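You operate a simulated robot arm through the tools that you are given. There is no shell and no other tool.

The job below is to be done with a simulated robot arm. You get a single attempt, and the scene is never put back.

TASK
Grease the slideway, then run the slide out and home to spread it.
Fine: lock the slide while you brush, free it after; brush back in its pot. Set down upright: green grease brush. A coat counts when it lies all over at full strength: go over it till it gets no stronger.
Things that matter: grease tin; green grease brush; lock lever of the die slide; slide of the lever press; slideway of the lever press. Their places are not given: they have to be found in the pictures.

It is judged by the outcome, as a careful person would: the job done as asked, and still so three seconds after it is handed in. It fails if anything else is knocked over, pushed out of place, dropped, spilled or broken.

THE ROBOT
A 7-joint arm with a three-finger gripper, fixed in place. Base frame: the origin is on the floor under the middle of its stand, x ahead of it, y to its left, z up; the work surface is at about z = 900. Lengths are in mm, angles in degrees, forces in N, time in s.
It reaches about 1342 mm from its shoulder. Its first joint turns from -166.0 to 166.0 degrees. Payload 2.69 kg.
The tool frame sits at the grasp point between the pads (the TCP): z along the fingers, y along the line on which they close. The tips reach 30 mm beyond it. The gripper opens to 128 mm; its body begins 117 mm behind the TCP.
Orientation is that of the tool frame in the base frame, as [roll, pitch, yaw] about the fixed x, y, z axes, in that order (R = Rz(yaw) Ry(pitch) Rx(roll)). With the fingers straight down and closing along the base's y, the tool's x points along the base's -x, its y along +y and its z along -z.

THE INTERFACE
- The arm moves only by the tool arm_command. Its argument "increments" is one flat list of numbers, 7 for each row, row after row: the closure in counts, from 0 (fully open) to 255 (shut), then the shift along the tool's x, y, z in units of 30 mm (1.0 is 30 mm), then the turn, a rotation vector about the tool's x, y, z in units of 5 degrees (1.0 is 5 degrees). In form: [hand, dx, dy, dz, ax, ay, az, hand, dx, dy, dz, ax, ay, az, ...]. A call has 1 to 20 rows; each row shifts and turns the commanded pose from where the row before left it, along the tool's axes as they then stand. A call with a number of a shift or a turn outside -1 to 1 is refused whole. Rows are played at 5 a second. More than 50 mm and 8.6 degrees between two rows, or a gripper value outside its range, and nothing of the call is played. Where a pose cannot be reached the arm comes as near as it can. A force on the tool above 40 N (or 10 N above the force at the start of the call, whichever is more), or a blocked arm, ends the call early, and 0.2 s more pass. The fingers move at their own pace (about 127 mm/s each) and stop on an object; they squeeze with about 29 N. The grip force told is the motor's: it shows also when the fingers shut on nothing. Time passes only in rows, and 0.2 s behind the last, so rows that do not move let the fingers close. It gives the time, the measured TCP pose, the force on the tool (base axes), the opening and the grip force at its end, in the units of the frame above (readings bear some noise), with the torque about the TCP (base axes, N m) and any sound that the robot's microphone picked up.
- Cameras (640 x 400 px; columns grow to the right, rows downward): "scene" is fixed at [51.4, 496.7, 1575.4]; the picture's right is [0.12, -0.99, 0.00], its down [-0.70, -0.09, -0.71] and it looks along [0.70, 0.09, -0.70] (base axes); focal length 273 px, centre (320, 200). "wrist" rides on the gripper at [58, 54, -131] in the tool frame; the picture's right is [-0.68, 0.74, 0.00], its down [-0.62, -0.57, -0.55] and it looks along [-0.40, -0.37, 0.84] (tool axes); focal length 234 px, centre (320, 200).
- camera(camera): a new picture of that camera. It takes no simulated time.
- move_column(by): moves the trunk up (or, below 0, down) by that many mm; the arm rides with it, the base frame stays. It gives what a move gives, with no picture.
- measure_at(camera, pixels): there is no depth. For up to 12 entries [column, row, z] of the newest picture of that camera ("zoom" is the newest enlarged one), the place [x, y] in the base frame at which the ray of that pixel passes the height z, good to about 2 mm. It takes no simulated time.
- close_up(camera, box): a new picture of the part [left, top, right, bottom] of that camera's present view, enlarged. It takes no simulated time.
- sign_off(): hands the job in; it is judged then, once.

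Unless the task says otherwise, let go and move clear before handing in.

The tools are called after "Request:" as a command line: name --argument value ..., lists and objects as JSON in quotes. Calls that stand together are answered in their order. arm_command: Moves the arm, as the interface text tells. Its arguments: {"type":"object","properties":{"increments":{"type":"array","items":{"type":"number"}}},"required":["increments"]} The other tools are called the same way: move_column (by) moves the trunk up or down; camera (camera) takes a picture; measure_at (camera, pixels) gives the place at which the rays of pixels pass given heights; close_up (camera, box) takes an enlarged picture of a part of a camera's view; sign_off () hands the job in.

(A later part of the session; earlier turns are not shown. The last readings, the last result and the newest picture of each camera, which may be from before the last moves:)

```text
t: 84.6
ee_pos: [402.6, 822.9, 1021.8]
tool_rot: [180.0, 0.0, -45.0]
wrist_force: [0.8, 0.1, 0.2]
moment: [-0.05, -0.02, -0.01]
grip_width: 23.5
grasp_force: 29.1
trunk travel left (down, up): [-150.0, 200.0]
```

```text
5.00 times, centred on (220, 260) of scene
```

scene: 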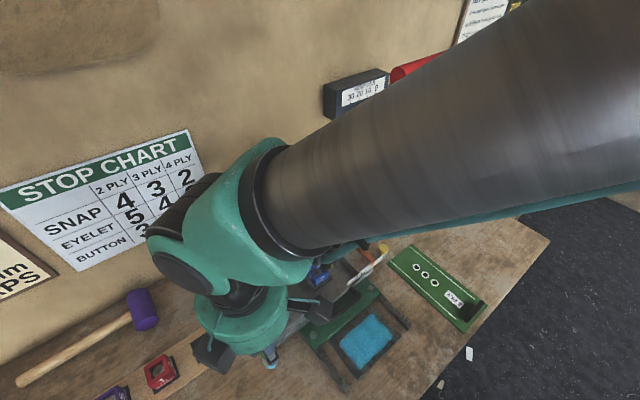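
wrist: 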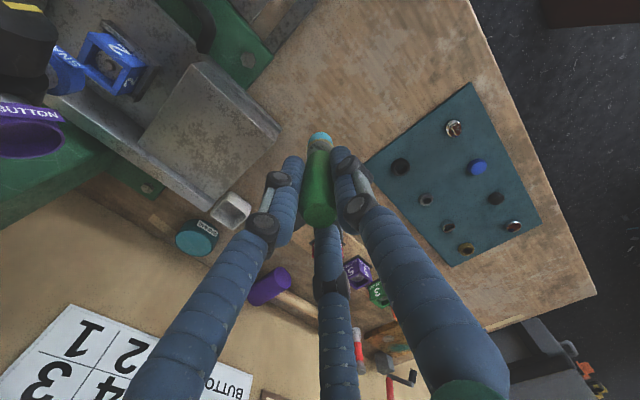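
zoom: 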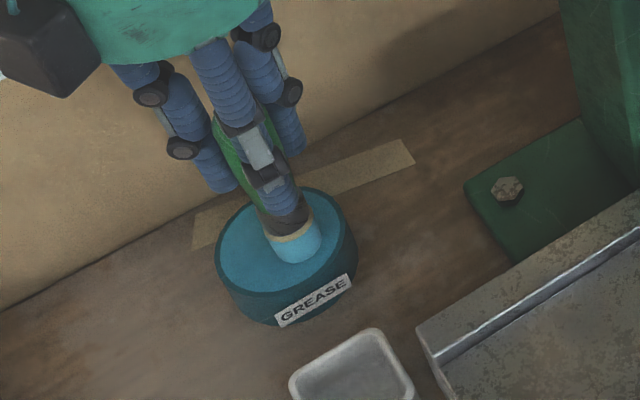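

Still free; continuing in small steps.

Request:
arm_command --increments '[255, 0, 0, 0.05, 0, 0, 0, 255, 0, 0, 0.04, 0, 0, 0, 255, 0, 0, 0, 0, 0, 0]'

Request:
close_up --camera "scene" --box '[170, 220, 270, 300]'

```text
t: 85.4
ee_pos: [403.0, 823.1, 1021.7]
tool_rot: [-179.8, 0.2, -45.0]
wrist_force: [-1.6, 0.2, 16.8]
moment: [0.04, 0.08, -0.02]
grip_width: 23.8
grasp_force: 29.4
trunk travel left (down, up): [-150.0, 200.0]
```

```text
5.00 times, centred on (220, 260) of scene
```

zoom: 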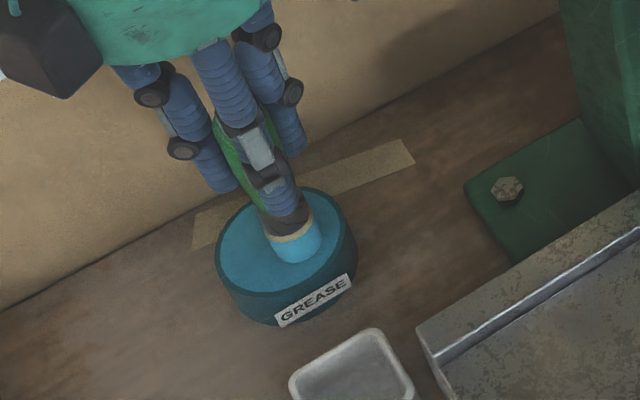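

Contact again and the bristles are bright blue: reloaded. Lifting and going back to the slideway by the same route.

Request:
arm_command --increments '[255, 0, 0, -0.3, 0, 0, 0, 255, 0, 0, -0.9, 0, 0, 0, 255, 0, 0, -0.9, 0, 0, 0, 255, 0, 0, -0.9, 0, 0, 0, 255, 0, 0.94, 0, 0, 0, 0, 255, 0, 0.94, 0, 0, 0, 0, 255, 0, 0.94, 0, 0, 0, 0, 255, 0, 0.94, 0, 0, 0, 0, 255, 0, 0.94, 0, 0, 0, 0, 255, 0, 0.94, 0, 0, 0, 0, 255, 0, 0.94, 0, 0, 0, 0, 255, 0, 0.94, 0, 0, 0, 0, 255, 0, 0.94, 0, 0, 0, 0, 255, 0, 0.94, 0, 0, 0, 0, 255, 0, 0.94, 0, 0, 0, 0, 255, 0, 0, 0, 0, 0, 0]'

Request:
camera --camera "scene"

Request:
close_up --camera "scene" --box '[300, 280, 430, 390]'

```text
t: 88.8
ee_pos: [183.8, 601.2, 1103.9]
tool_rot: [179.6, -0.3, -45.2]
wrist_force: [0.3, -0.2, -0.3]
moment: [0.0, -0.04, 0.0]
grip_width: 23.7
grasp_force: 28.7
trunk travel left (down, up): [-150.0, 200.0]
```

```text
taken
```

scene: 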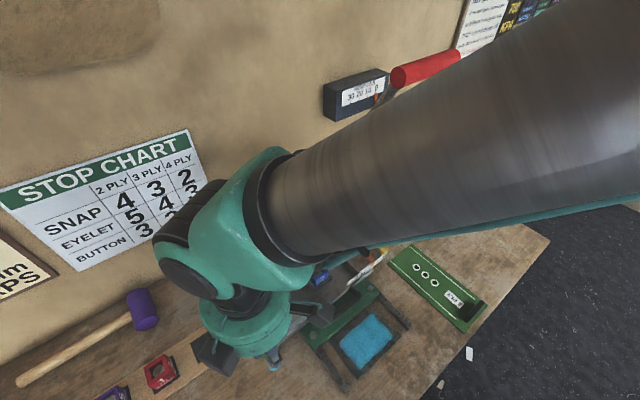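

```text
3.64 times, centred on (365, 335) of scene
```

zoom: 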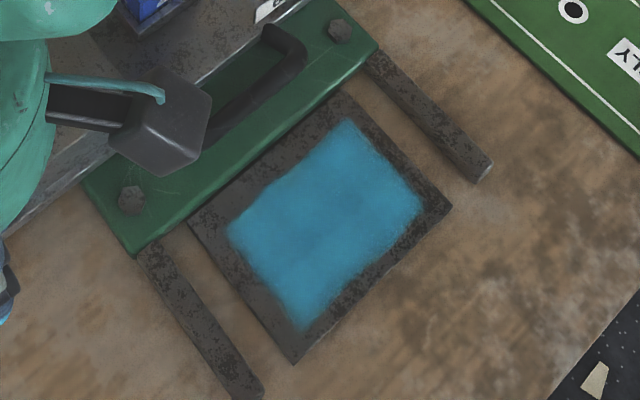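

Moving over to the back-left of the coat zone and lowering near the surface.

Request:
arm_command --increments '[255, 0.936, 0.205, 0, 0, 0, 0, 255, 0.936, 0.205, 0, 0, 0, 0, 255, 0.936, 0.205, 0, 0, 0, 0, 255, 0.936, 0.205, 0, 0, 0, 0, 255, 0.936, 0.205, 0, 0, 0, 0, 255, 0, 0, 0.95, 0, 0, 0, 255, 0, 0, 0.95, 0, 0, 0, 255, 0, 0, 0.95, 0, 0, 0, 255, 0, 0, 0.4, 0, 0, 0, 255, 0, 0, 0, 0, 0, 0]'

Request:
close_up --camera "wrist" --box '[200, 0, 400, 190]'

```text
t: 91.0
ee_pos: [261.4, 483.7, 1011.6]
tool_rot: [180.0, 0.1, -44.9]
wrist_force: [-0.4, 0.3, -0.8]
moment: [-0.03, -0.01, -0.04]
grip_width: 23.9
grasp_force: 28.9
trunk travel left (down, up): [-150.0, 200.0]
```

```text
2.11 times, centred on (300, 95) of wrist
```

zoom: 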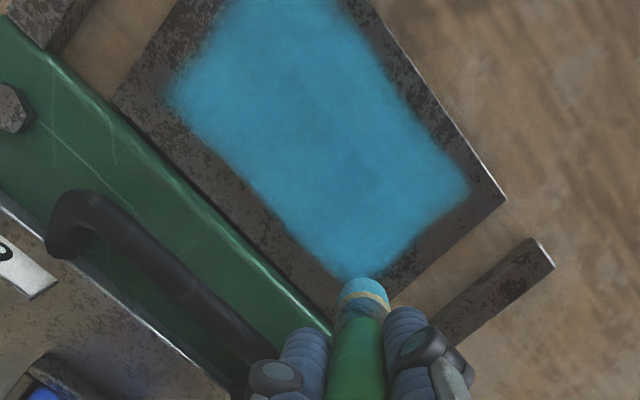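

Brush above the back-left corner of the coat. Stepping down to contact.

Request:
arm_command --increments '[255, 0, 0, 0.3, 0, 0, 0, 255, 0, 0, 0.07, 0, 0, 0, 255, 0, 0, 0.05, 0, 0, 0, 255, 0, 0, 0, 0, 0, 0]'

Request:
arm_command --increments '[255, 0, 0, 0.04, 0, 0, 0, 255, 0, 0, 0, 0, 0, 0]'

```text
t: 92.0
ee_pos: [261.3, 482.3, 999.2]
tool_rot: [179.9, 0.0, -45.0]
wrist_force: [0.6, 1.2, 0.1]
moment: [-0.01, 0.0, 0.0]
grip_width: 24.0
grasp_force: 28.9
trunk travel left (down, up): [-150.0, 200.0]
```

```text
t: 92.6
ee_pos: [260.6, 481.6, 997.6]
tool_rot: [180.0, 0.0, -45.1]
wrist_force: [1.0, 0.9, -1.2]
moment: [0.01, 0.03, 0.02]
grip_width: 24.0
grasp_force: 29.2
trunk travel left (down, up): [-150.0, 200.0]
```

Request:
arm_command --increments '[255, 0, 0, 0.04, 0, 0, 0, 255, 0, 0, 0, 0, 0, 0]'

Request:
arm_command --increments '[255, 0, 0, 0.03, 0, 0, 0, 255, 0, 0, 0, 0, 0, 0]'

```text
t: 93.2
ee_pos: [260.1, 482.8, 996.8]
tool_rot: [180.0, 0.0, -44.9]
wrist_force: [-1.0, -1.4, 0.6]
moment: [-0.01, -0.02, -0.02]
grip_width: 24.0
grasp_force: 29.1
trunk travel left (down, up): [-150.0, 200.0]
```

```text
t: 93.8
ee_pos: [259.6, 482.5, 996.7]
tool_rot: [-179.9, -0.1, -45.0]
wrist_force: [-2.6, -3.8, 16.7]
moment: [-0.31, 0.19, 0.02]
grip_width: 23.6
grasp_force: 28.4
trunk travel left (down, up): [-150.0, 200.0]
```

Contact at 17 N. I'll ease off slightly and do a third full pass of lanes from back to front.

Request:
arm_command --increments '[255, 0, 0, -0.013, 0, 0, 0, 255, 0.79, 0, 0, 0, 0, 0, 255, 0.79, 0, 0, 0, 0, 0, 255, 0.79, 0, 0, 0, 0, 0, 255, 0.79, 0, 0, 0, 0, 0, 255, 0.79, 0, 0, 0, 0, 0, 255, 0, 0.4, 0, 0, 0, 0, 255, -0.79, 0, 0, 0, 0, 0, 255, -0.79, 0, 0, 0, 0, 0, 255, -0.79, 0, 0, 0, 0, 0, 255, -0.79, 0, 0, 0, 0, 0, 255, -0.79, 0, 0, 0, 0, 0, 255, 0, 0.4, 0, 0, 0, 0, 255, 0.79, 0, 0, 0, 0, 0, 255, 0.79, 0, 0, 0, 0, 0, 255, 0.79, 0, 0, 0, 0, 0, 255, 0.79, 0, 0, 0, 0, 0, 255, 0.79, 0, 0, 0, 0, 0, 255, 0, 0.4, 0, 0, 0, 0]'

Request:
arm_command --increments '[255, -0.79, 0, 0, 0, 0, 0, 255, -0.79, 0, 0, 0, 0, 0, 255, -0.79, 0, 0, 0, 0, 0, 255, -0.79, 0, 0, 0, 0, 0, 255, -0.79, 0, 0, 0, 0, 0, 255, 0, 0.4, 0, 0, 0, 0, 255, 0.79, 0, 0, 0, 0, 0, 255, 0.79, 0, 0, 0, 0, 0, 255, 0.79, 0, 0, 0, 0, 0, 255, 0.79, 0, 0, 0, 0, 0, 255, 0.79, 0, 0, 0, 0, 0, 255, 0, 0.4, 0, 0, 0, 0, 255, -0.79, 0, 0, 0, 0, 0, 255, -0.79, 0, 0, 0, 0, 0, 255, -0.79, 0, 0, 0, 0, 0, 255, -0.79, 0, 0, 0, 0, 0, 255, -0.79, 0, 0, 0, 0, 0, 255, 0, 0, 0, 0, 0, 0]'

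Request:
camera --camera "wrist"

Request:
close_up --camera "wrist" --box '[160, 0, 380, 190]'

```text
t: 97.8
ee_pos: [320.2, 372.9, 995.0]
tool_rot: [180.0, 0.0, -45.0]
wrist_force: [0.3, 0.7, -0.7]
moment: [-0.03, 0.04, -0.01]
grip_width: 24.0
grasp_force: 28.9
trunk travel left (down, up): [-150.0, 200.0]
```

```text
t: 101.6
ee_pos: [218.0, 441.3, 995.4]
tool_rot: [179.9, 0.1, -45.0]
wrist_force: [-0.1, -0.8, -0.5]
moment: [-0.04, 0.03, 0.01]
grip_width: 24.0
grasp_force: 29.1
trunk travel left (down, up): [-150.0, 200.0]
```

```text
taken
```

wrist: 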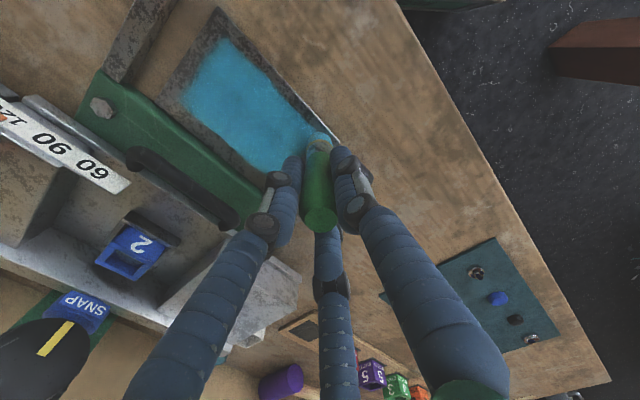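

```text
2.11 times, centred on (270, 95) of wrist
```

zoom: 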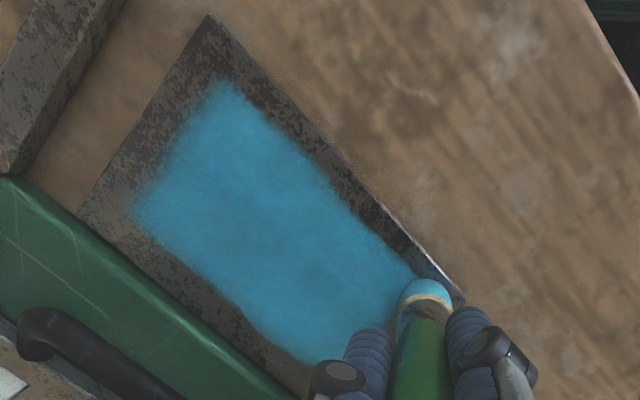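

The coat looks even; the reading shows no contact force at the end, so I'll bring the brush back into light contact and make a cross pass (strokes front–back).

Request:
arm_command --increments '[255, 0, 0, 0.03, 0, 0, 0, 255, 0, 0, 0, 0, 0, 0]'

Request:
arm_command --increments '[255, 0, 0, 0.03, 0, 0, 0, 255, 0, 0, 0, 0, 0, 0]'

```text
t: 102.2
ee_pos: [218.2, 441.8, 994.4]
tool_rot: [-180.0, 0.0, -45.0]
wrist_force: [-0.3, 0.1, 0.2]
moment: [0.01, -0.01, -0.03]
grip_width: 24.0
grasp_force: 29.3
trunk travel left (down, up): [-150.0, 200.0]
```

```text
t: 102.8
ee_pos: [218.8, 440.3, 993.1]
tool_rot: [-180.0, 0.0, -45.0]
wrist_force: [-0.9, 1.0, 9.0]
moment: [0.06, 0.13, -0.03]
grip_width: 24.1
grasp_force: 28.6
trunk travel left (down, up): [-150.0, 200.0]
```

9 N contact. Now the cross pass, nine strokes from left to right.

Request:
arm_command --increments '[255, 0, -0.7, 0, 0, 0, 0, 255, 0, -0.7, 0, 0, 0, 0, 255, 0, -0.7, 0, 0, 0, 0, 255, 0.47, 0, 0, 0, 0, 0, 255, 0, 0.7, 0, 0, 0, 0, 255, 0, 0.7, 0, 0, 0, 0, 255, 0, 0.7, 0, 0, 0, 0, 255, 0.47, 0, 0, 0, 0, 0, 255, 0, -0.7, 0, 0, 0, 0, 255, 0, -0.7, 0, 0, 0, 0, 255, 0, -0.7, 0, 0, 0, 0, 255, 0.47, 0, 0, 0, 0, 0, 255, 0, 0.7, 0, 0, 0, 0, 255, 0, 0.7, 0, 0, 0, 0, 255, 0, 0.7, 0, 0, 0, 0, 255, 0.47, 0, 0, 0, 0, 0]'

Request:
arm_command --increments '[255, 0, -0.7, 0, 0, 0, 0, 255, 0, -0.7, 0, 0, 0, 0, 255, 0, -0.7, 0, 0, 0, 0, 255, 0.47, 0, 0, 0, 0, 0, 255, 0, 0.7, 0, 0, 0, 0, 255, 0, 0.7, 0, 0, 0, 0, 255, 0, 0.7, 0, 0, 0, 0, 255, 0.47, 0, 0, 0, 0, 0, 255, 0, -0.7, 0, 0, 0, 0, 255, 0, -0.7, 0, 0, 0, 0, 255, 0, -0.7, 0, 0, 0, 0, 255, 0.47, 0, 0, 0, 0, 0, 255, 0, 0.7, 0, 0, 0, 0, 255, 0, 0.7, 0, 0, 0, 0, 255, 0, 0.7, 0, 0, 0, 0, 255, 0.47, 0, 0, 0, 0, 0, 255, 0, -0.7, 0, 0, 0, 0, 255, 0, -0.7, 0, 0, 0, 0, 255, 0, -0.7, 0, 0, 0, 0, 255, 0, 0, 0, 0, 0, 0]'

Request:
close_up --camera "scene" --box '[300, 280, 430, 390]'

Request:
camera --camera "wrist"

```text
t: 106.2
ee_pos: [258.8, 400.0, 994.6]
tool_rot: [-180.0, 0.1, -45.0]
wrist_force: [1.7, -0.1, 16.3]
moment: [0.03, -0.1, 0.02]
grip_width: 24.1
grasp_force: 29.2
trunk travel left (down, up): [-150.0, 200.0]
```

```text
t: 110.4
ee_pos: [342.1, 405.9, 994.3]
tool_rot: [-179.9, 0.1, -45.0]
wrist_force: [-0.2, -0.9, 4.0]
moment: [-0.06, -0.02, 0.02]
grip_width: 23.8
grasp_force: 29.2
trunk travel left (down, up): [-150.0, 200.0]
```

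```text
3.64 times, centred on (365, 335) of scene
```

zoom: 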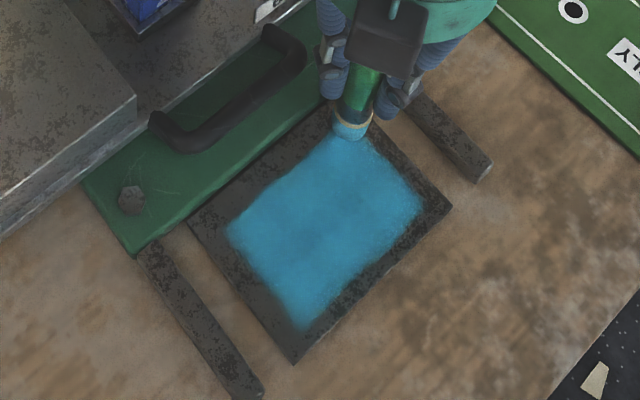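

```text
taken
```

wrist: 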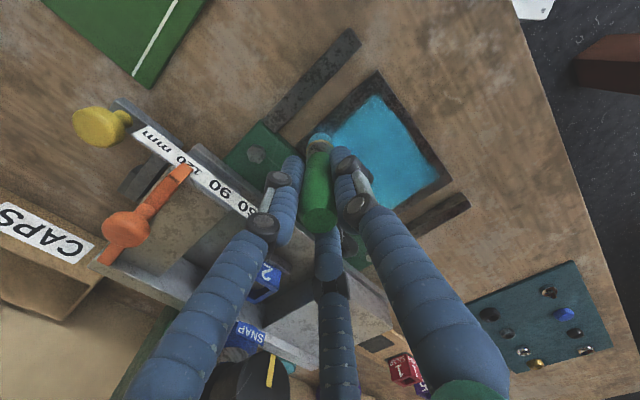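

The coat seems unchanged in strength from the previous pass. I'll zoom closely to judge whether any part is weaker.

Request:
close_up --camera "scene" --box '[335, 300, 405, 375]'

Request:
close_up --camera "wrist" --box '[310, 60, 470, 220]'

```text
5.33 times, centred on (370, 338) of scene
```

zoom: 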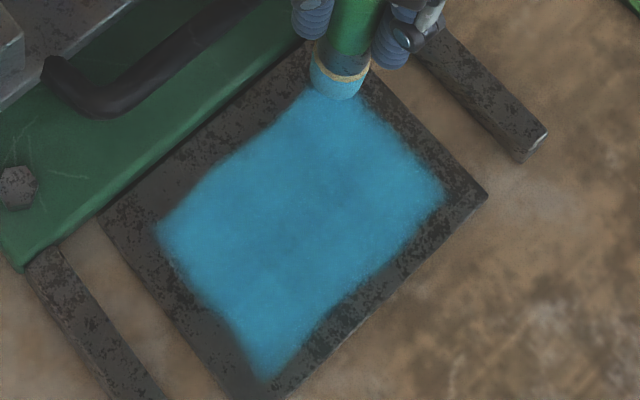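

```text
2.50 times, centred on (390, 140) of wrist
```

zoom: 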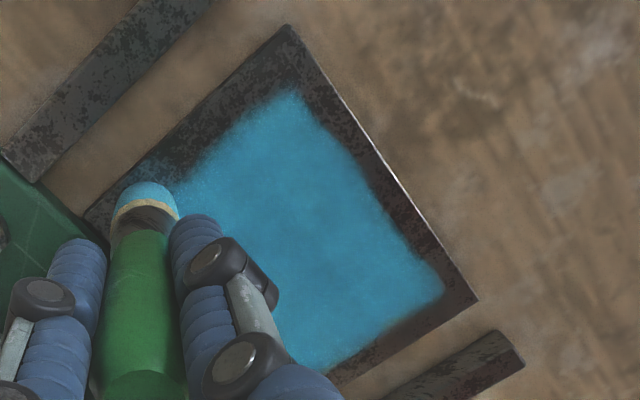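

It looks uniform at full tone. For certainty at the borders I'll run one more perimeter loop with the remaining load.

Request:
arm_command --increments '[255, 0, -0.07, 0.01, 0, 0, 0, 255, -0.733, 0, 0, 0, 0, 0, 255, -0.733, 0, 0, 0, 0, 0, 255, -0.733, 0, 0, 0, 0, 0, 255, -0.733, 0, 0, 0, 0, 0, 255, -0.733, 0, 0, 0, 0, 0, 255, 0, 0.6, 0, 0, 0, 0, 255, 0, 0.6, 0, 0, 0, 0, 255, 0, 0.6, 0, 0, 0, 0, 255, 0, 0.6, 0, 0, 0, 0, 255, 0.753, 0, 0, 0, 0, 0, 255, 0.753, 0, 0, 0, 0, 0, 255, 0.753, 0, 0, 0, 0, 0, 255, 0.753, 0, 0, 0, 0, 0, 255, 0.753, 0, 0, 0, 0, 0, 255, 0, -0.6, 0, 0, 0, 0, 255, 0, -0.6, 0, 0, 0, 0, 255, 0, -0.6, 0, 0, 0, 0, 255, 0, -0.6, 0, 0, 0, 0]'

Request:
close_up --camera "scene" --box '[335, 300, 405, 375]'

Request:
close_up --camera "wrist" --box '[310, 60, 470, 220]'

```text
t: 114.4
ee_pos: [345.6, 403.0, 993.4]
tool_rot: [-179.9, 0.1, -45.0]
wrist_force: [0.5, -0.4, -0.5]
moment: [0.02, -0.03, -0.03]
grip_width: 24.1
grasp_force: 28.8
trunk travel left (down, up): [-150.0, 200.0]
```

```text
5.33 times, centred on (370, 338) of scene
```

zoom: 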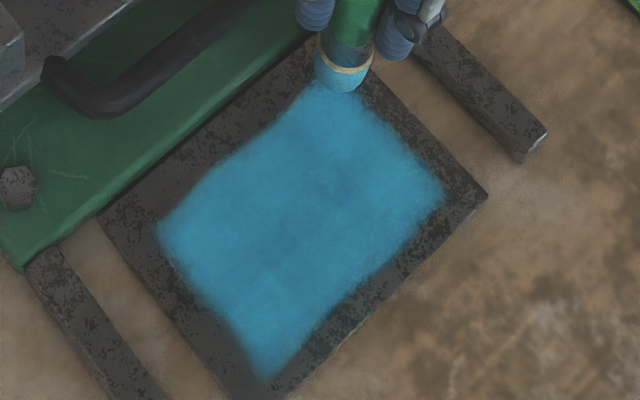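

```text
2.50 times, centred on (390, 140) of wrist
```

zoom: 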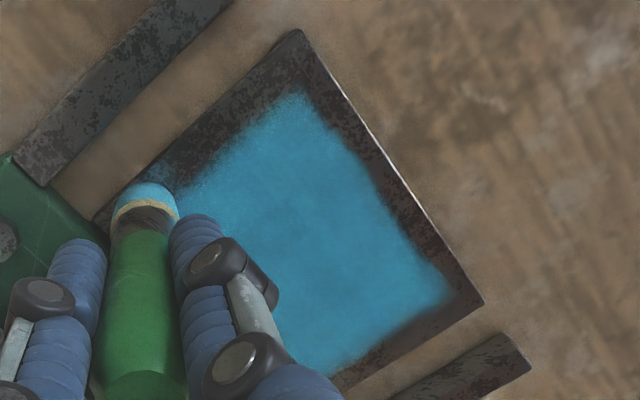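

No further change, so the coat is at full strength and I'll return the brush. It has slid up about 6 mm in the grip (contact now at TCP z≈993.5 instead of 999.5), which I'll allow for at the pot.

Request:
arm_command --increments '[255, 0, 0, -0.6, 0, 0, 0, 255, 0, 0, -0.95, 0, 0, 0, 255, 0, 0, -0.95, 0, 0, 0, 255, 0, 0, -0.95, 0, 0, 0, 255, 0, 0, -0.45, 0, 0, 0, 255, -0.85, -0.088, 0, 0, 0, 0, 255, -0.85, -0.088, 0, 0, 0, 0, 255, -0.85, -0.088, 0, 0, 0, 0, 255, -0.85, -0.088, 0, 0, 0, 0, 255, -0.85, -0.088, 0, 0, 0, 0, 255, -0.85, -0.088, 0, 0, 0, 0, 255, -0.85, -0.088, 0, 0, 0, 0, 255, -0.85, -0.088, 0, 0, 0, 0, 255, -0.85, -0.088, 0, 0, 0, 0, 255, -0.85, -0.088, 0, 0, 0, 0, 255, 0, 0, 0, 0, 0, 0]'

Request:
close_up --camera "scene" --box '[335, 300, 405, 375]'

Request:
camera --camera "scene"

Request:
camera --camera "wrist"

```text
t: 117.8
ee_pos: [185.8, 604.3, 1110.2]
tool_rot: [179.9, 0.0, -45.1]
wrist_force: [0.4, 1.0, -0.8]
moment: [0.0, -0.03, -0.01]
grip_width: 24.1
grasp_force: 29.1
trunk travel left (down, up): [-150.0, 200.0]
```

```text
5.33 times, centred on (370, 338) of scene
```

zoom: 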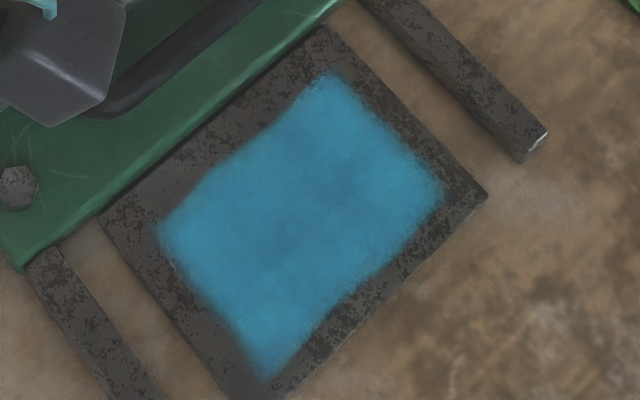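

```text
taken
```

scene: 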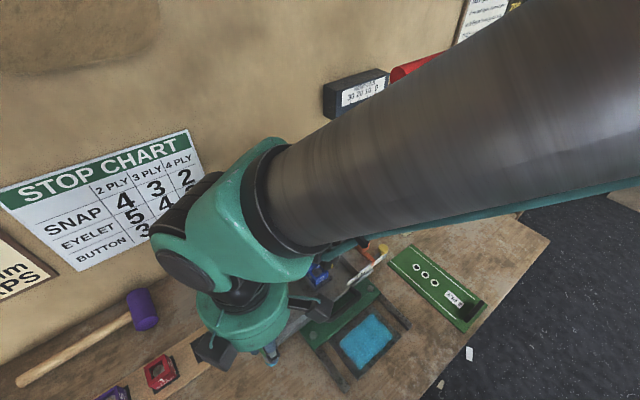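

```text
taken
```

wrist: 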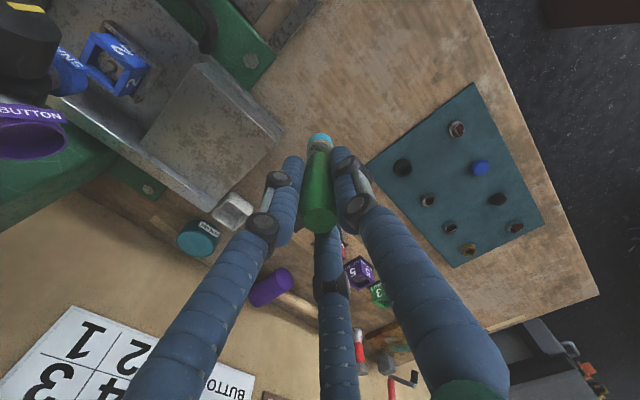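

The coat is intact and even. Now on to the pot at (327,760).

Request:
arm_command --increments '[255, -0.043, -0.875, 0, 0, 0, 0, 255, -0.043, -0.875, 0, 0, 0, 0, 255, -0.043, -0.875, 0, 0, 0, 0, 255, -0.043, -0.875, 0, 0, 0, 0, 255, -0.043, -0.875, 0, 0, 0, 0, 255, -0.043, -0.875, 0, 0, 0, 0, 255, -0.043, -0.875, 0, 0, 0, 0, 255, -0.043, -0.875, 0, 0, 0, 0, 255, 0, 0, 0.5, 0, 0, 0, 255, 0, 0, 0, 0, 0, 0]'

Request:
close_up --camera "wrist" --box '[250, 80, 390, 200]'

Request:
close_up --camera "scene" --box '[170, 220, 290, 330]'

Request:
measure_at --camera "wrist" --pixels '[[320, 120, 930]]'

```text
t: 120.0
ee_pos: [325.9, 759.4, 1095.4]
tool_rot: [-180.0, 0.0, -45.0]
wrist_force: [-0.2, 0.4, 0.3]
moment: [-0.04, -0.03, 0.0]
grip_width: 23.8
grasp_force: 29.0
trunk travel left (down, up): [-150.0, 200.0]
```

```text
3.33 times, centred on (320, 140) of wrist
```

zoom: 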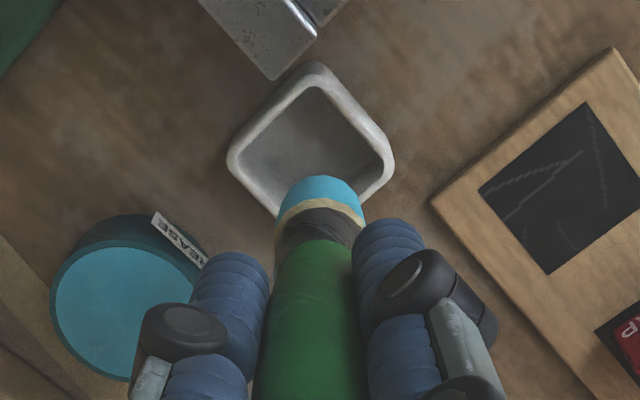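

```text
3.64 times, centred on (230, 275) of scene
```

zoom: 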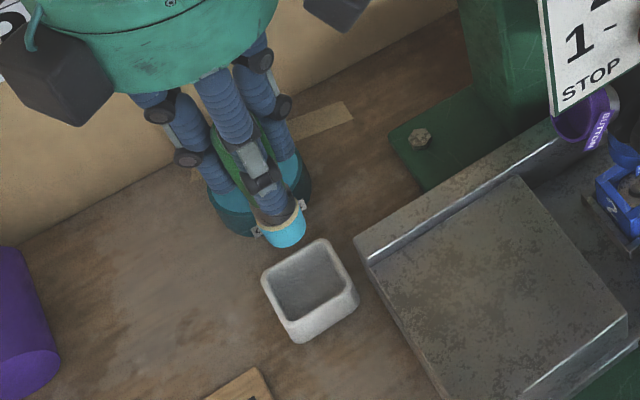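

```text
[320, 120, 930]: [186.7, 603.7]
```

I need a fresh wrist picture to confirm the pot's centre.

Request:
camera --camera "wrist"

Request:
measure_at --camera "wrist" --pixels '[[319, 101, 930], [342, 129.5, 930], [292.5, 129, 930], [317.5, 127, 930], [319, 106, 930]]'

```text
taken
```

wrist: 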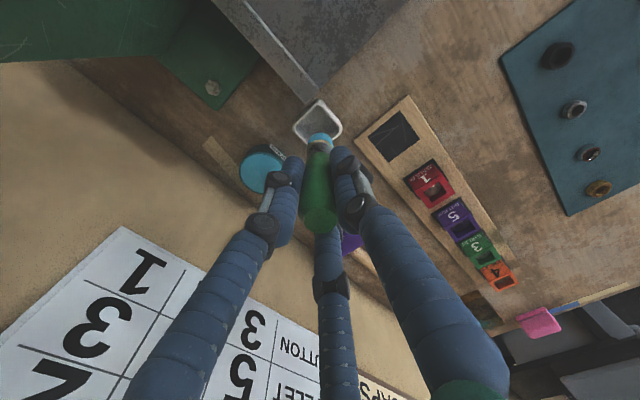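

```text
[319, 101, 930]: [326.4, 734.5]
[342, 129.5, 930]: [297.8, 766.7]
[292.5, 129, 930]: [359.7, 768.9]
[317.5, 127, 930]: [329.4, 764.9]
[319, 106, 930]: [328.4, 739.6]
```

Pot centre is about (327.5,762). I'll shift 3 mm and lower until the tip is just above the rim.

Request:
arm_command --increments '[255, -0.024, -0.094, 0.8, 0, 0, 0, 255, 0, 0, 0.8, 0, 0, 0, 255, 0, 0, 0.4, 0, 0, 0, 255, 0, 0, 0, 0, 0, 0]'

Request:
close_up --camera "wrist" --box '[260, 80, 380, 180]'

Request:
close_up --camera "scene" --box '[190, 240, 270, 320]'

```text
t: 121.0
ee_pos: [327.2, 761.3, 1034.9]
tool_rot: [179.9, -0.1, -44.9]
wrist_force: [0.0, -0.9, -0.3]
moment: [-0.01, 0.01, 0.03]
grip_width: 24.0
grasp_force: 29.0
trunk travel left (down, up): [-150.0, 200.0]
```

```text
4.00 times, centred on (320, 130) of wrist
```

zoom: 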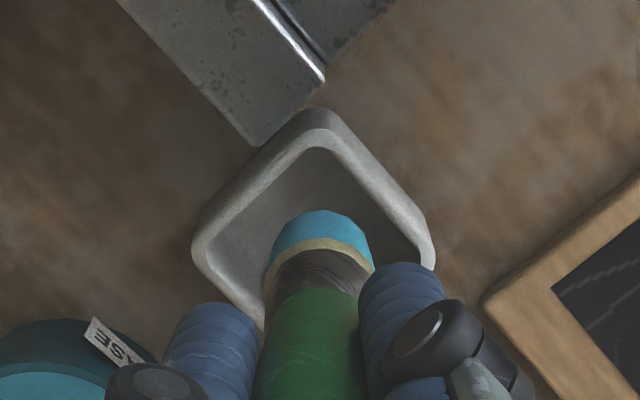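

```text
5.00 times, centred on (230, 280) of scene
```

zoom: 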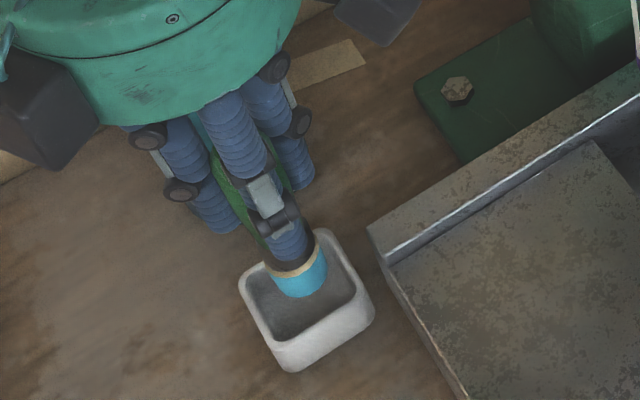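

The tip enters well inside the pot; the wrist view suggests the pot's centre is about 3–5 mm further +y. I'll shift 3 mm and lower to near the floor.

Request:
arm_command --increments '[255, -0.07, -0.07, 0, 0, 0, 0, 255, 0, 0, 0.4, 0, 0, 0, 255, 0, 0, 0.4, 0, 0, 0, 255, 0, 0, 0.25, 0, 0, 0, 255, 0, 0, 0, 0, 0, 0]'

Request:
close_up --camera "wrist" --box '[260, 80, 380, 180]'

Request:
close_up --camera "scene" --box '[190, 240, 270, 320]'

```text
t: 122.2
ee_pos: [326.3, 764.3, 1005.0]
tool_rot: [-180.0, 0.0, -45.1]
wrist_force: [-0.2, 0.7, 0.0]
moment: [0.01, -0.03, 0.0]
grip_width: 24.0
grasp_force: 29.3
trunk travel left (down, up): [-150.0, 200.0]
```

```text
4.00 times, centred on (320, 130) of wrist
```

zoom: 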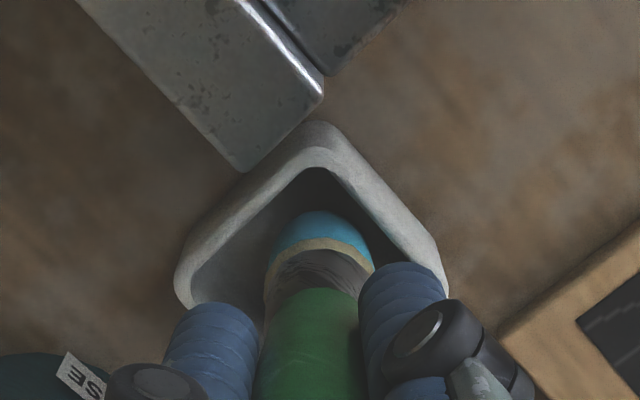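

```text
5.00 times, centred on (230, 280) of scene
```

zoom: 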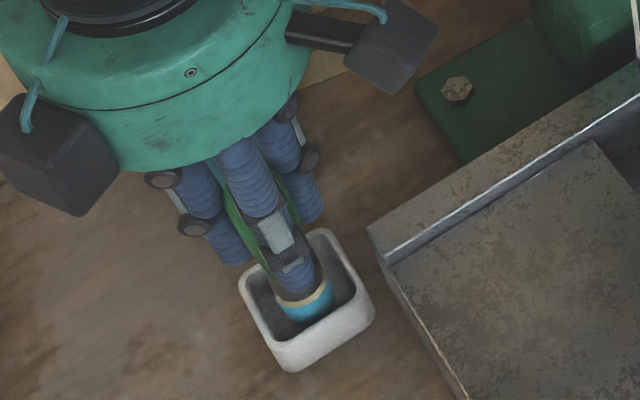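

The brush is inside the pot and centred. Small steps down until it touches the floor.

Request:
arm_command --increments '[255, 0, 0, 0.067, 0, 0, 0, 255, 0, 0, 0.067, 0, 0, 0, 255, 0, 0, 0, 0, 0, 0]'

Request:
arm_command --increments '[255, 0, 0, 0.05, 0, 0, 0, 255, 0, 0, 0, 0, 0, 0]'

Request:
arm_command --increments '[255, 0, 0, 0.04, 0, 0, 0, 255, 0, 0, 0, 0, 0, 0]'

```text
t: 123.0
ee_pos: [327.2, 764.0, 999.8]
tool_rot: [180.0, -0.1, -45.0]
wrist_force: [-0.2, -0.2, -0.4]
moment: [0.0, 0.02, 0.01]
grip_width: 23.8
grasp_force: 29.6
trunk travel left (down, up): [-150.0, 200.0]
```

```text
t: 123.6
ee_pos: [327.2, 764.2, 999.3]
tool_rot: [-179.9, 0.0, -45.0]
wrist_force: [-0.6, -0.6, -1.0]
moment: [0.01, -0.01, 0.02]
grip_width: 23.8
grasp_force: 28.5
trunk travel left (down, up): [-150.0, 200.0]
```

```text
t: 124.2
ee_pos: [326.8, 764.6, 997.7]
tool_rot: [-179.9, 0.0, -45.0]
wrist_force: [-0.4, 0.0, -0.6]
moment: [0.02, 0.0, 0.01]
grip_width: 24.0
grasp_force: 29.9
trunk travel left (down, up): [-150.0, 200.0]
```

No contact yet. Continuing with about 1 mm steps.

Request:
arm_command --increments '[255, 0, 0, 0.04, 0, 0, 0, 255, 0, 0, 0, 0, 0, 0]'

Request:
arm_command --increments '[255, 0, 0, 0.04, 0, 0, 0, 255, 0, 0, 0, 0, 0, 0]'

Request:
close_up --camera "scene" --box '[190, 240, 270, 320]'

```text
t: 124.8
ee_pos: [326.2, 765.0, 996.3]
tool_rot: [-179.9, 0.1, -45.0]
wrist_force: [-0.5, -0.1, 0.1]
moment: [-0.02, -0.01, 0.0]
grip_width: 24.2
grasp_force: 29.0
trunk travel left (down, up): [-150.0, 200.0]
```

```text
t: 125.4
ee_pos: [326.7, 764.3, 993.6]
tool_rot: [180.0, 0.0, -45.1]
wrist_force: [-0.1, -0.8, -0.6]
moment: [-0.04, -0.02, -0.01]
grip_width: 24.0
grasp_force: 28.9
trunk travel left (down, up): [-150.0, 200.0]
```

```text
5.00 times, centred on (230, 280) of scene
```

zoom: 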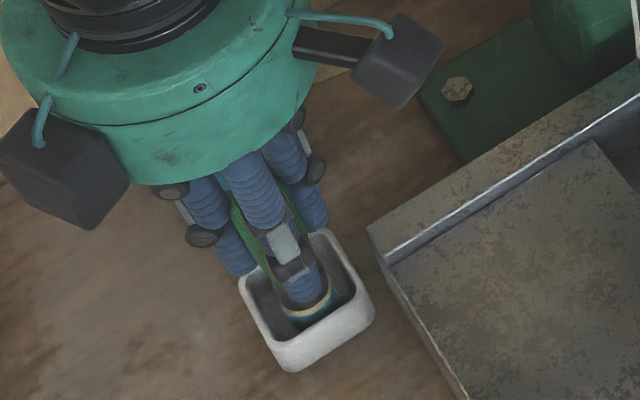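

Fingers are still well above the rim. Continuing.

Request:
arm_command --increments '[255, 0, 0, 0.04, 0, 0, 0, 255, 0, 0, 0, 0, 0, 0]'

Request:
arm_command --increments '[255, 0, 0, 0.04, 0, 0, 0, 255, 0, 0, 0, 0, 0, 0]'

```text
t: 126.0
ee_pos: [326.8, 763.0, 993.0]
tool_rot: [-180.0, 0.0, -45.0]
wrist_force: [0.1, 0.6, -0.3]
moment: [0.02, -0.01, 0.0]
grip_width: 23.6
grasp_force: 29.2
trunk travel left (down, up): [-150.0, 200.0]
```

```text
t: 126.6
ee_pos: [326.7, 762.8, 993.2]
tool_rot: [180.0, 0.0, -44.9]
wrist_force: [-0.4, -0.4, -0.9]
moment: [-0.01, 0.01, -0.02]
grip_width: 23.8
grasp_force: 29.1
trunk travel left (down, up): [-150.0, 200.0]
```

Request:
arm_command --increments '[255, 0, 0, 0.04, 0, 0, 0, 255, 0, 0, 0, 0, 0, 0]'

Request:
arm_command --increments '[255, 0, 0, 0.04, 0, 0, 0, 255, 0, 0, 0, 0, 0, 0]'

Request:
close_up --camera "wrist" --box '[260, 80, 380, 180]'

```text
t: 127.2
ee_pos: [326.8, 763.5, 992.3]
tool_rot: [-180.0, 0.0, -45.0]
wrist_force: [-0.3, -0.9, 0.3]
moment: [-0.06, 0.02, -0.02]
grip_width: 23.9
grasp_force: 29.2
trunk travel left (down, up): [-150.0, 200.0]
```

```text
t: 127.8
ee_pos: [327.2, 763.6, 991.7]
tool_rot: [-180.0, 0.0, -45.0]
wrist_force: [0.6, -2.4, 9.5]
moment: [-0.23, -0.06, 0.01]
grip_width: 23.8
grasp_force: 29.5
trunk travel left (down, up): [-150.0, 200.0]
```

```text
4.00 times, centred on (320, 130) of wrist
```

zoom: 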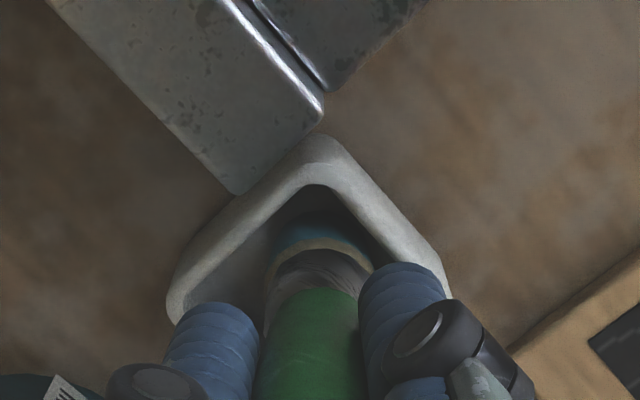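

Contact at 9.5 N: the brush rests on the pot floor, standing upright. I'll ease the load slightly and open gradually.

Request:
arm_command --increments '[255, 0, 0, -0.015, 0, 0, 0, 215, 0, 0, 0, 0, 0, 0, 195, 0, 0, 0, 0, 0, 0, 165, 0, 0, 0, 0, 0, 0, 135, 0, 0, 0, 0, 0, 0, 135, 0, 0, 0, 0, 0, 0]'

Request:
camera --camera "wrist"

Request:
close_up --camera "scene" --box '[190, 240, 270, 320]'

```text
t: 129.2
ee_pos: [326.4, 764.4, 990.1]
tool_rot: [179.9, 0.0, -45.0]
wrist_force: [-0.4, -0.2, -0.3]
moment: [-0.04, -0.01, -0.01]
grip_width: 60.3
grasp_force: 0.1
trunk travel left (down, up): [-150.0, 200.0]
```

```text
taken
```

wrist: 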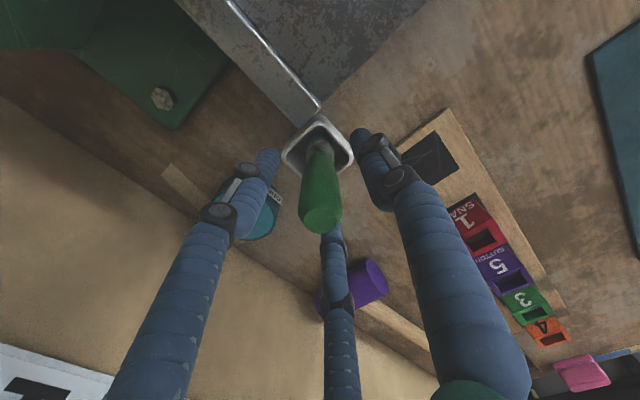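

```text
5.00 times, centred on (230, 280) of scene
```

zoom: 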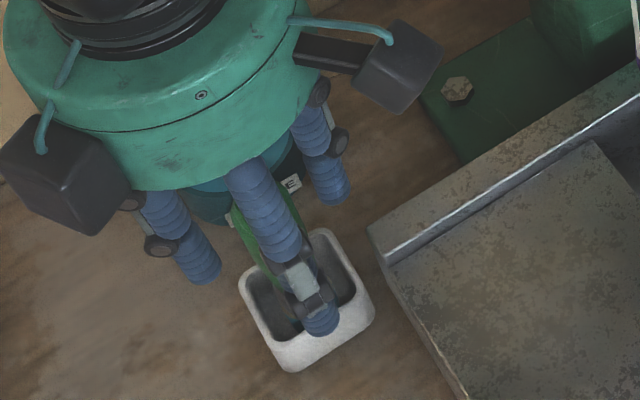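

The brush stands free in its pot. Rising straight up to clear it.

Request:
arm_command --increments '[135, 0, 0, -0.4, 0, 0, 0, 135, 0, 0, -0.7, 0, 0, 0, 135, 0, 0, -0.95, 0, 0, 0, 135, 0, 0, -0.95, 0, 0, 0, 135, 0, 0, -0.95, 0, 0, 0, 135, 0, 0, 0, 0, 0, 0]'

Request:
camera --camera "wrist"

Request:
close_up --camera "scene" --box '[180, 220, 280, 320]'

```text
t: 130.6
ee_pos: [330.3, 764.5, 1111.1]
tool_rot: [-180.0, 0.0, -45.0]
wrist_force: [-1.0, 0.3, -0.2]
moment: [0.02, 0.01, 0.02]
grip_width: 60.2
grasp_force: 0.0
trunk travel left (down, up): [-150.0, 200.0]
```

```text
taken
```

wrist: 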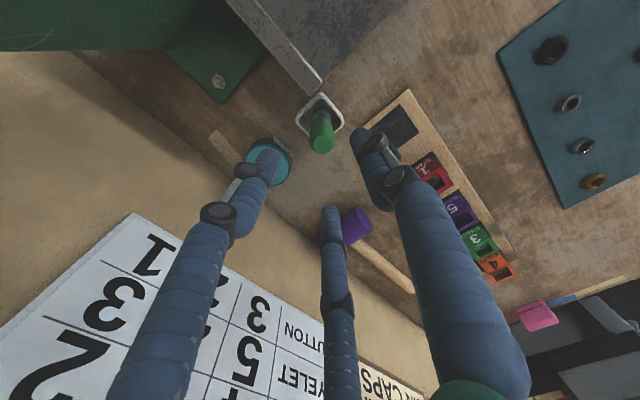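

```text
4.00 times, centred on (230, 270) of scene
```

zoom: 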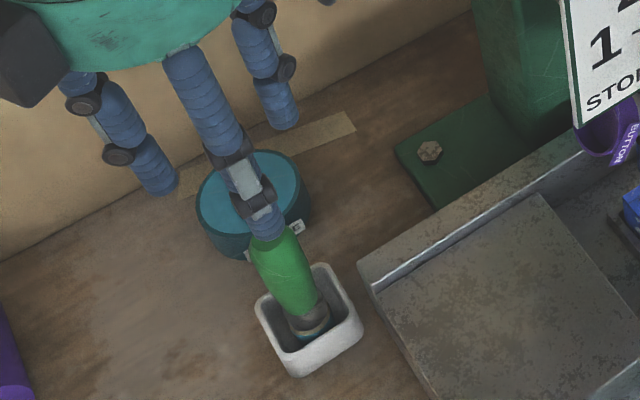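

The brush is upright in its pot. Next I'll go back around the front and study the slide handle, the red dial and the turret before touching anything there.

Request:
arm_command --increments '[135, 0.04, 0.89, 0, 0, 0, 0, 135, 0.04, 0.89, 0, 0, 0, 0, 135, 0.04, 0.89, 0, 0, 0, 0, 135, 0.04, 0.89, 0, 0, 0, 0, 135, 0.04, 0.89, 0, 0, 0, 0, 135, 0.04, 0.89, 0, 0, 0, 0, 135, 0.04, 0.89, 0, 0, 0, 0, 135, 0.04, 0.89, 0, 0, 0, 0, 135, 0.85, 0.456, 0, 0, 0, 0, 135, 0.85, 0.456, 0, 0, 0, 0, 135, 0.85, 0.456, 0, 0, 0, 0, 135, 0.85, 0.456, 0, 0, 0, 0, 135, 0.85, 0.456, 0, 0, 0, 0, 135, 0.85, 0.456, 0, 0, 0, 0, 135, 0.85, 0, 0, 0, 0, 0, 135, 0, 0, 0, 0, 0, 0]'

Request:
camera --camera "wrist"

Request:
camera --camera "scene"

```text
t: 134.0
ee_pos: [251.4, 421.1, 1108.8]
tool_rot: [-180.0, 0.1, -45.0]
wrist_force: [0.4, -0.4, 0.0]
moment: [0.02, 0.01, -0.04]
grip_width: 60.4
grasp_force: 0.0
trunk travel left (down, up): [-150.0, 200.0]
```

```text
taken
```

wrist: 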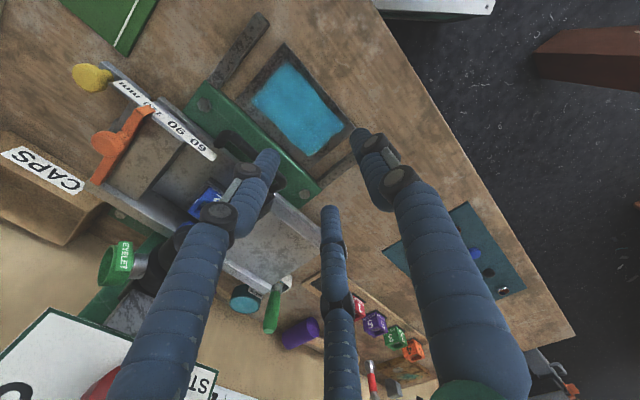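

```text
taken
```

scene: 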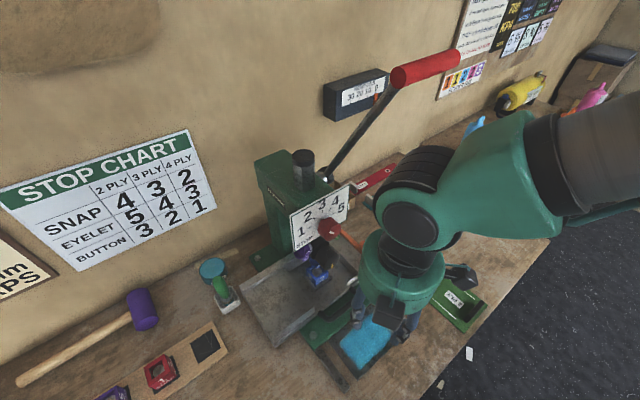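

From here, stereo puts the red dial knob near (371,521,1186) and my palm would foul it if vertical over the handle, so I'll need a tilted approach. First a close look at the slide handle.

Request:
close_up --camera "scene" --box '[300, 260, 380, 330]'

Request:
close_up --camera "wrist" --box '[180, 80, 320, 220]'

```text
5.71 times, centred on (340, 295) of scene
```

zoom: 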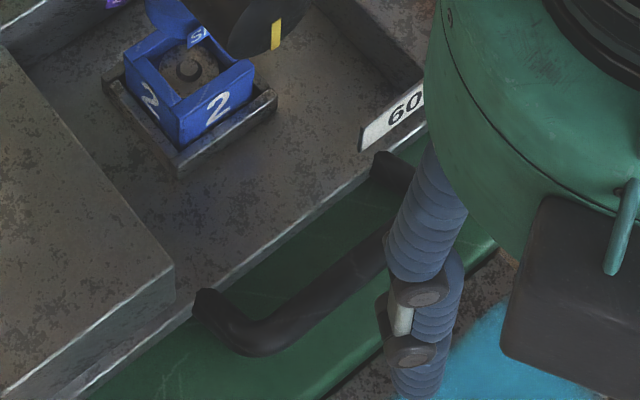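

```text
2.86 times, centred on (250, 150) of wrist
```

zoom: 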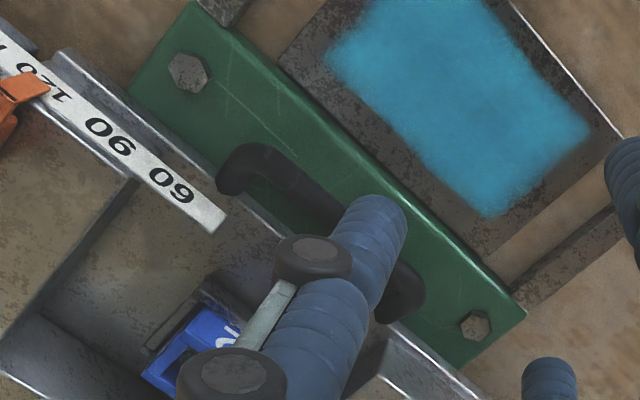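

The bar's gap to the slide front is only about 19 mm, so I'll plan that grip carefully later. First I'll free the lock lever: back around the front to the earlier staging point, by the same route.

Request:
arm_command --increments '[135, 0.673, 0.411, -0.433, 0, 0, 0, 135, 0.673, 0.411, -0.433, 0, 0, 0, 135, 0.673, 0.411, -0.433, 0, 0, 0, 135, 0.673, 0.411, -0.433, 0, 0, 0, 135, 0.673, 0.411, -0.433, 0, 0, 0, 135, 0.673, 0.411, -0.433, 0, 0, 0, 135, 0.673, 0.411, -0.433, 0, 0, 0, 135, 0.741, -0.202, 0.238, 0, 0, 0, 135, 0.741, -0.202, 0.238, 0, 0, 0, 135, 0.741, -0.202, 0.238, 0, 0, 0, 135, 0.741, -0.202, 0.238, 0, 0, 0, 135, 0.741, -0.202, 0.238, 0, 0, 0, 135, 0.741, -0.202, 0.238, 0, 0, 0, 135, 0.741, -0.202, 0.238, 0, 0, 0, 135, 0, 0, 0, 0, 0, 0]'

Request:
camera --camera "scene"

Request:
close_up --camera "scene" --box '[300, 260, 380, 330]'

```text
t: 137.2
ee_pos: [428.1, 182.3, 1150.5]
tool_rot: [180.0, -0.1, -45.0]
wrist_force: [0.9, 0.6, 0.5]
moment: [0.0, 0.04, -0.03]
grip_width: 60.1
grasp_force: 0.0
trunk travel left (down, up): [-150.0, 200.0]
```

```text
taken
```

scene: 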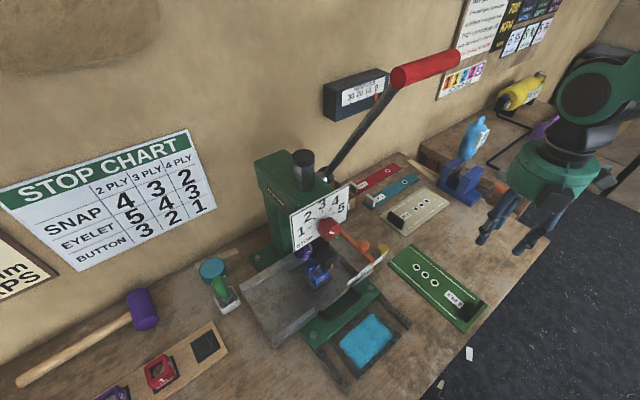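

```text
5.71 times, centred on (340, 295) of scene
```

zoom: 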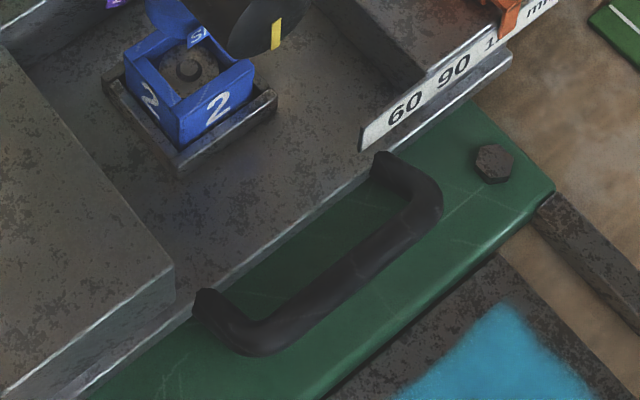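

I have a clear view of the handle for later planning. Now tilting the hand 30° again and returning to the lock lever's staging point, checking clearance.

Request:
arm_command --increments '[135, 0, 0, 0, 0, -1, 0, 135, 0, 0, 0, 0, -1, 0, 135, 0, 0, 0, 0, -1, 0, 135, 0, 0, 0, 0, -1, 0, 135, 0, 0, 0, 0, -1, 0, 135, 0, 0, 0, 0, -1, 0, 135, 0.073, -0.782, 0.41, 0, 0, 0, 135, 0.073, -0.782, 0.41, 0, 0, 0, 135, 0.073, -0.782, 0.41, 0, 0, 0, 135, 0.073, -0.782, 0.41, 0, 0, 0, 135, 0, 0, 0, 0, 0, 0]'

Request:
camera --camera "scene"

```text
t: 139.6
ee_pos: [485.1, 259.8, 1101.6]
tool_rot: [180.0, 30.0, -45.1]
wrist_force: [-0.5, 0.3, 0.2]
moment: [0.01, 0.01, 0.03]
grip_width: 60.3
grasp_force: 0.0
trunk travel left (down, up): [-150.0, 200.0]
```

```text
taken
```

scene: 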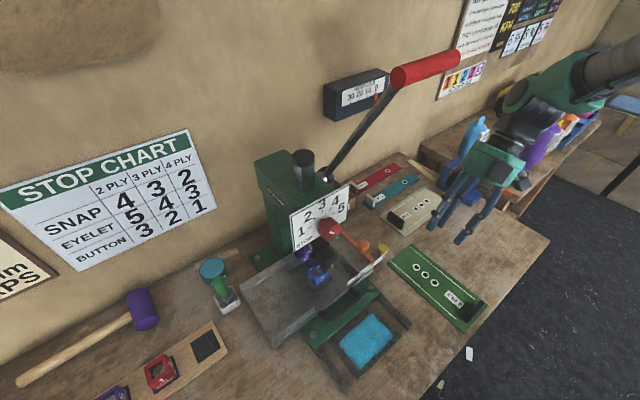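

Clear. Completing the move to the staging point and checking the knob in the wrist view.

Request:
arm_command --increments '[135, 0.073, -0.782, 0.41, 0, 0, 0, 135, 0.073, -0.782, 0.41, 0, 0, 0, 135, 0.073, -0.782, 0.41, 0, 0, 0, 135, 0.073, -0.782, 0.41, 0, 0, 0, 135, 0, 0, 0, 0, 0, 0]'

Request:
camera --camera "wrist"

Request:
measure_at --camera "wrist" --pixels '[[314, 134, 955], [314, 134, 945]]'

Request:
camera --camera "scene"

```text
t: 140.8
ee_pos: [539.3, 339.4, 1055.7]
tool_rot: [180.0, 30.0, -45.1]
wrist_force: [0.3, -0.1, -0.3]
moment: [-0.01, 0.04, 0.07]
grip_width: 60.5
grasp_force: 0.0
trunk travel left (down, up): [-150.0, 200.0]
```

```text
taken
```

wrist: 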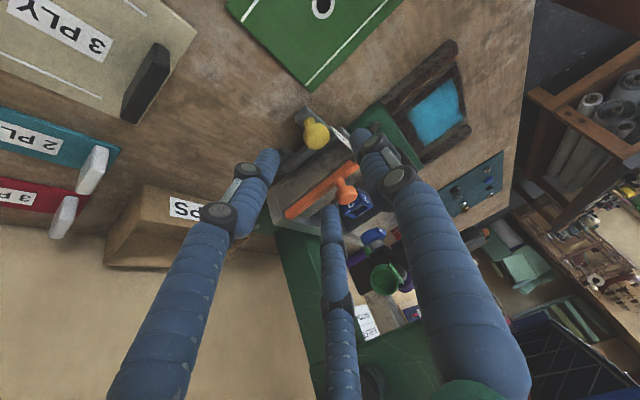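

```text
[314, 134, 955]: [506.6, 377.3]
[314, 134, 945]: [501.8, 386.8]
```

```text
taken
```

scene: 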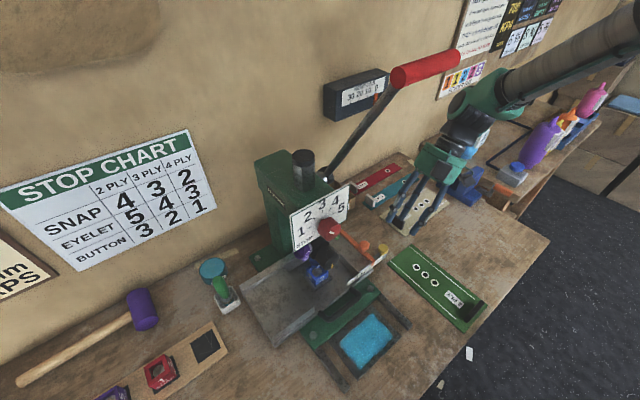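

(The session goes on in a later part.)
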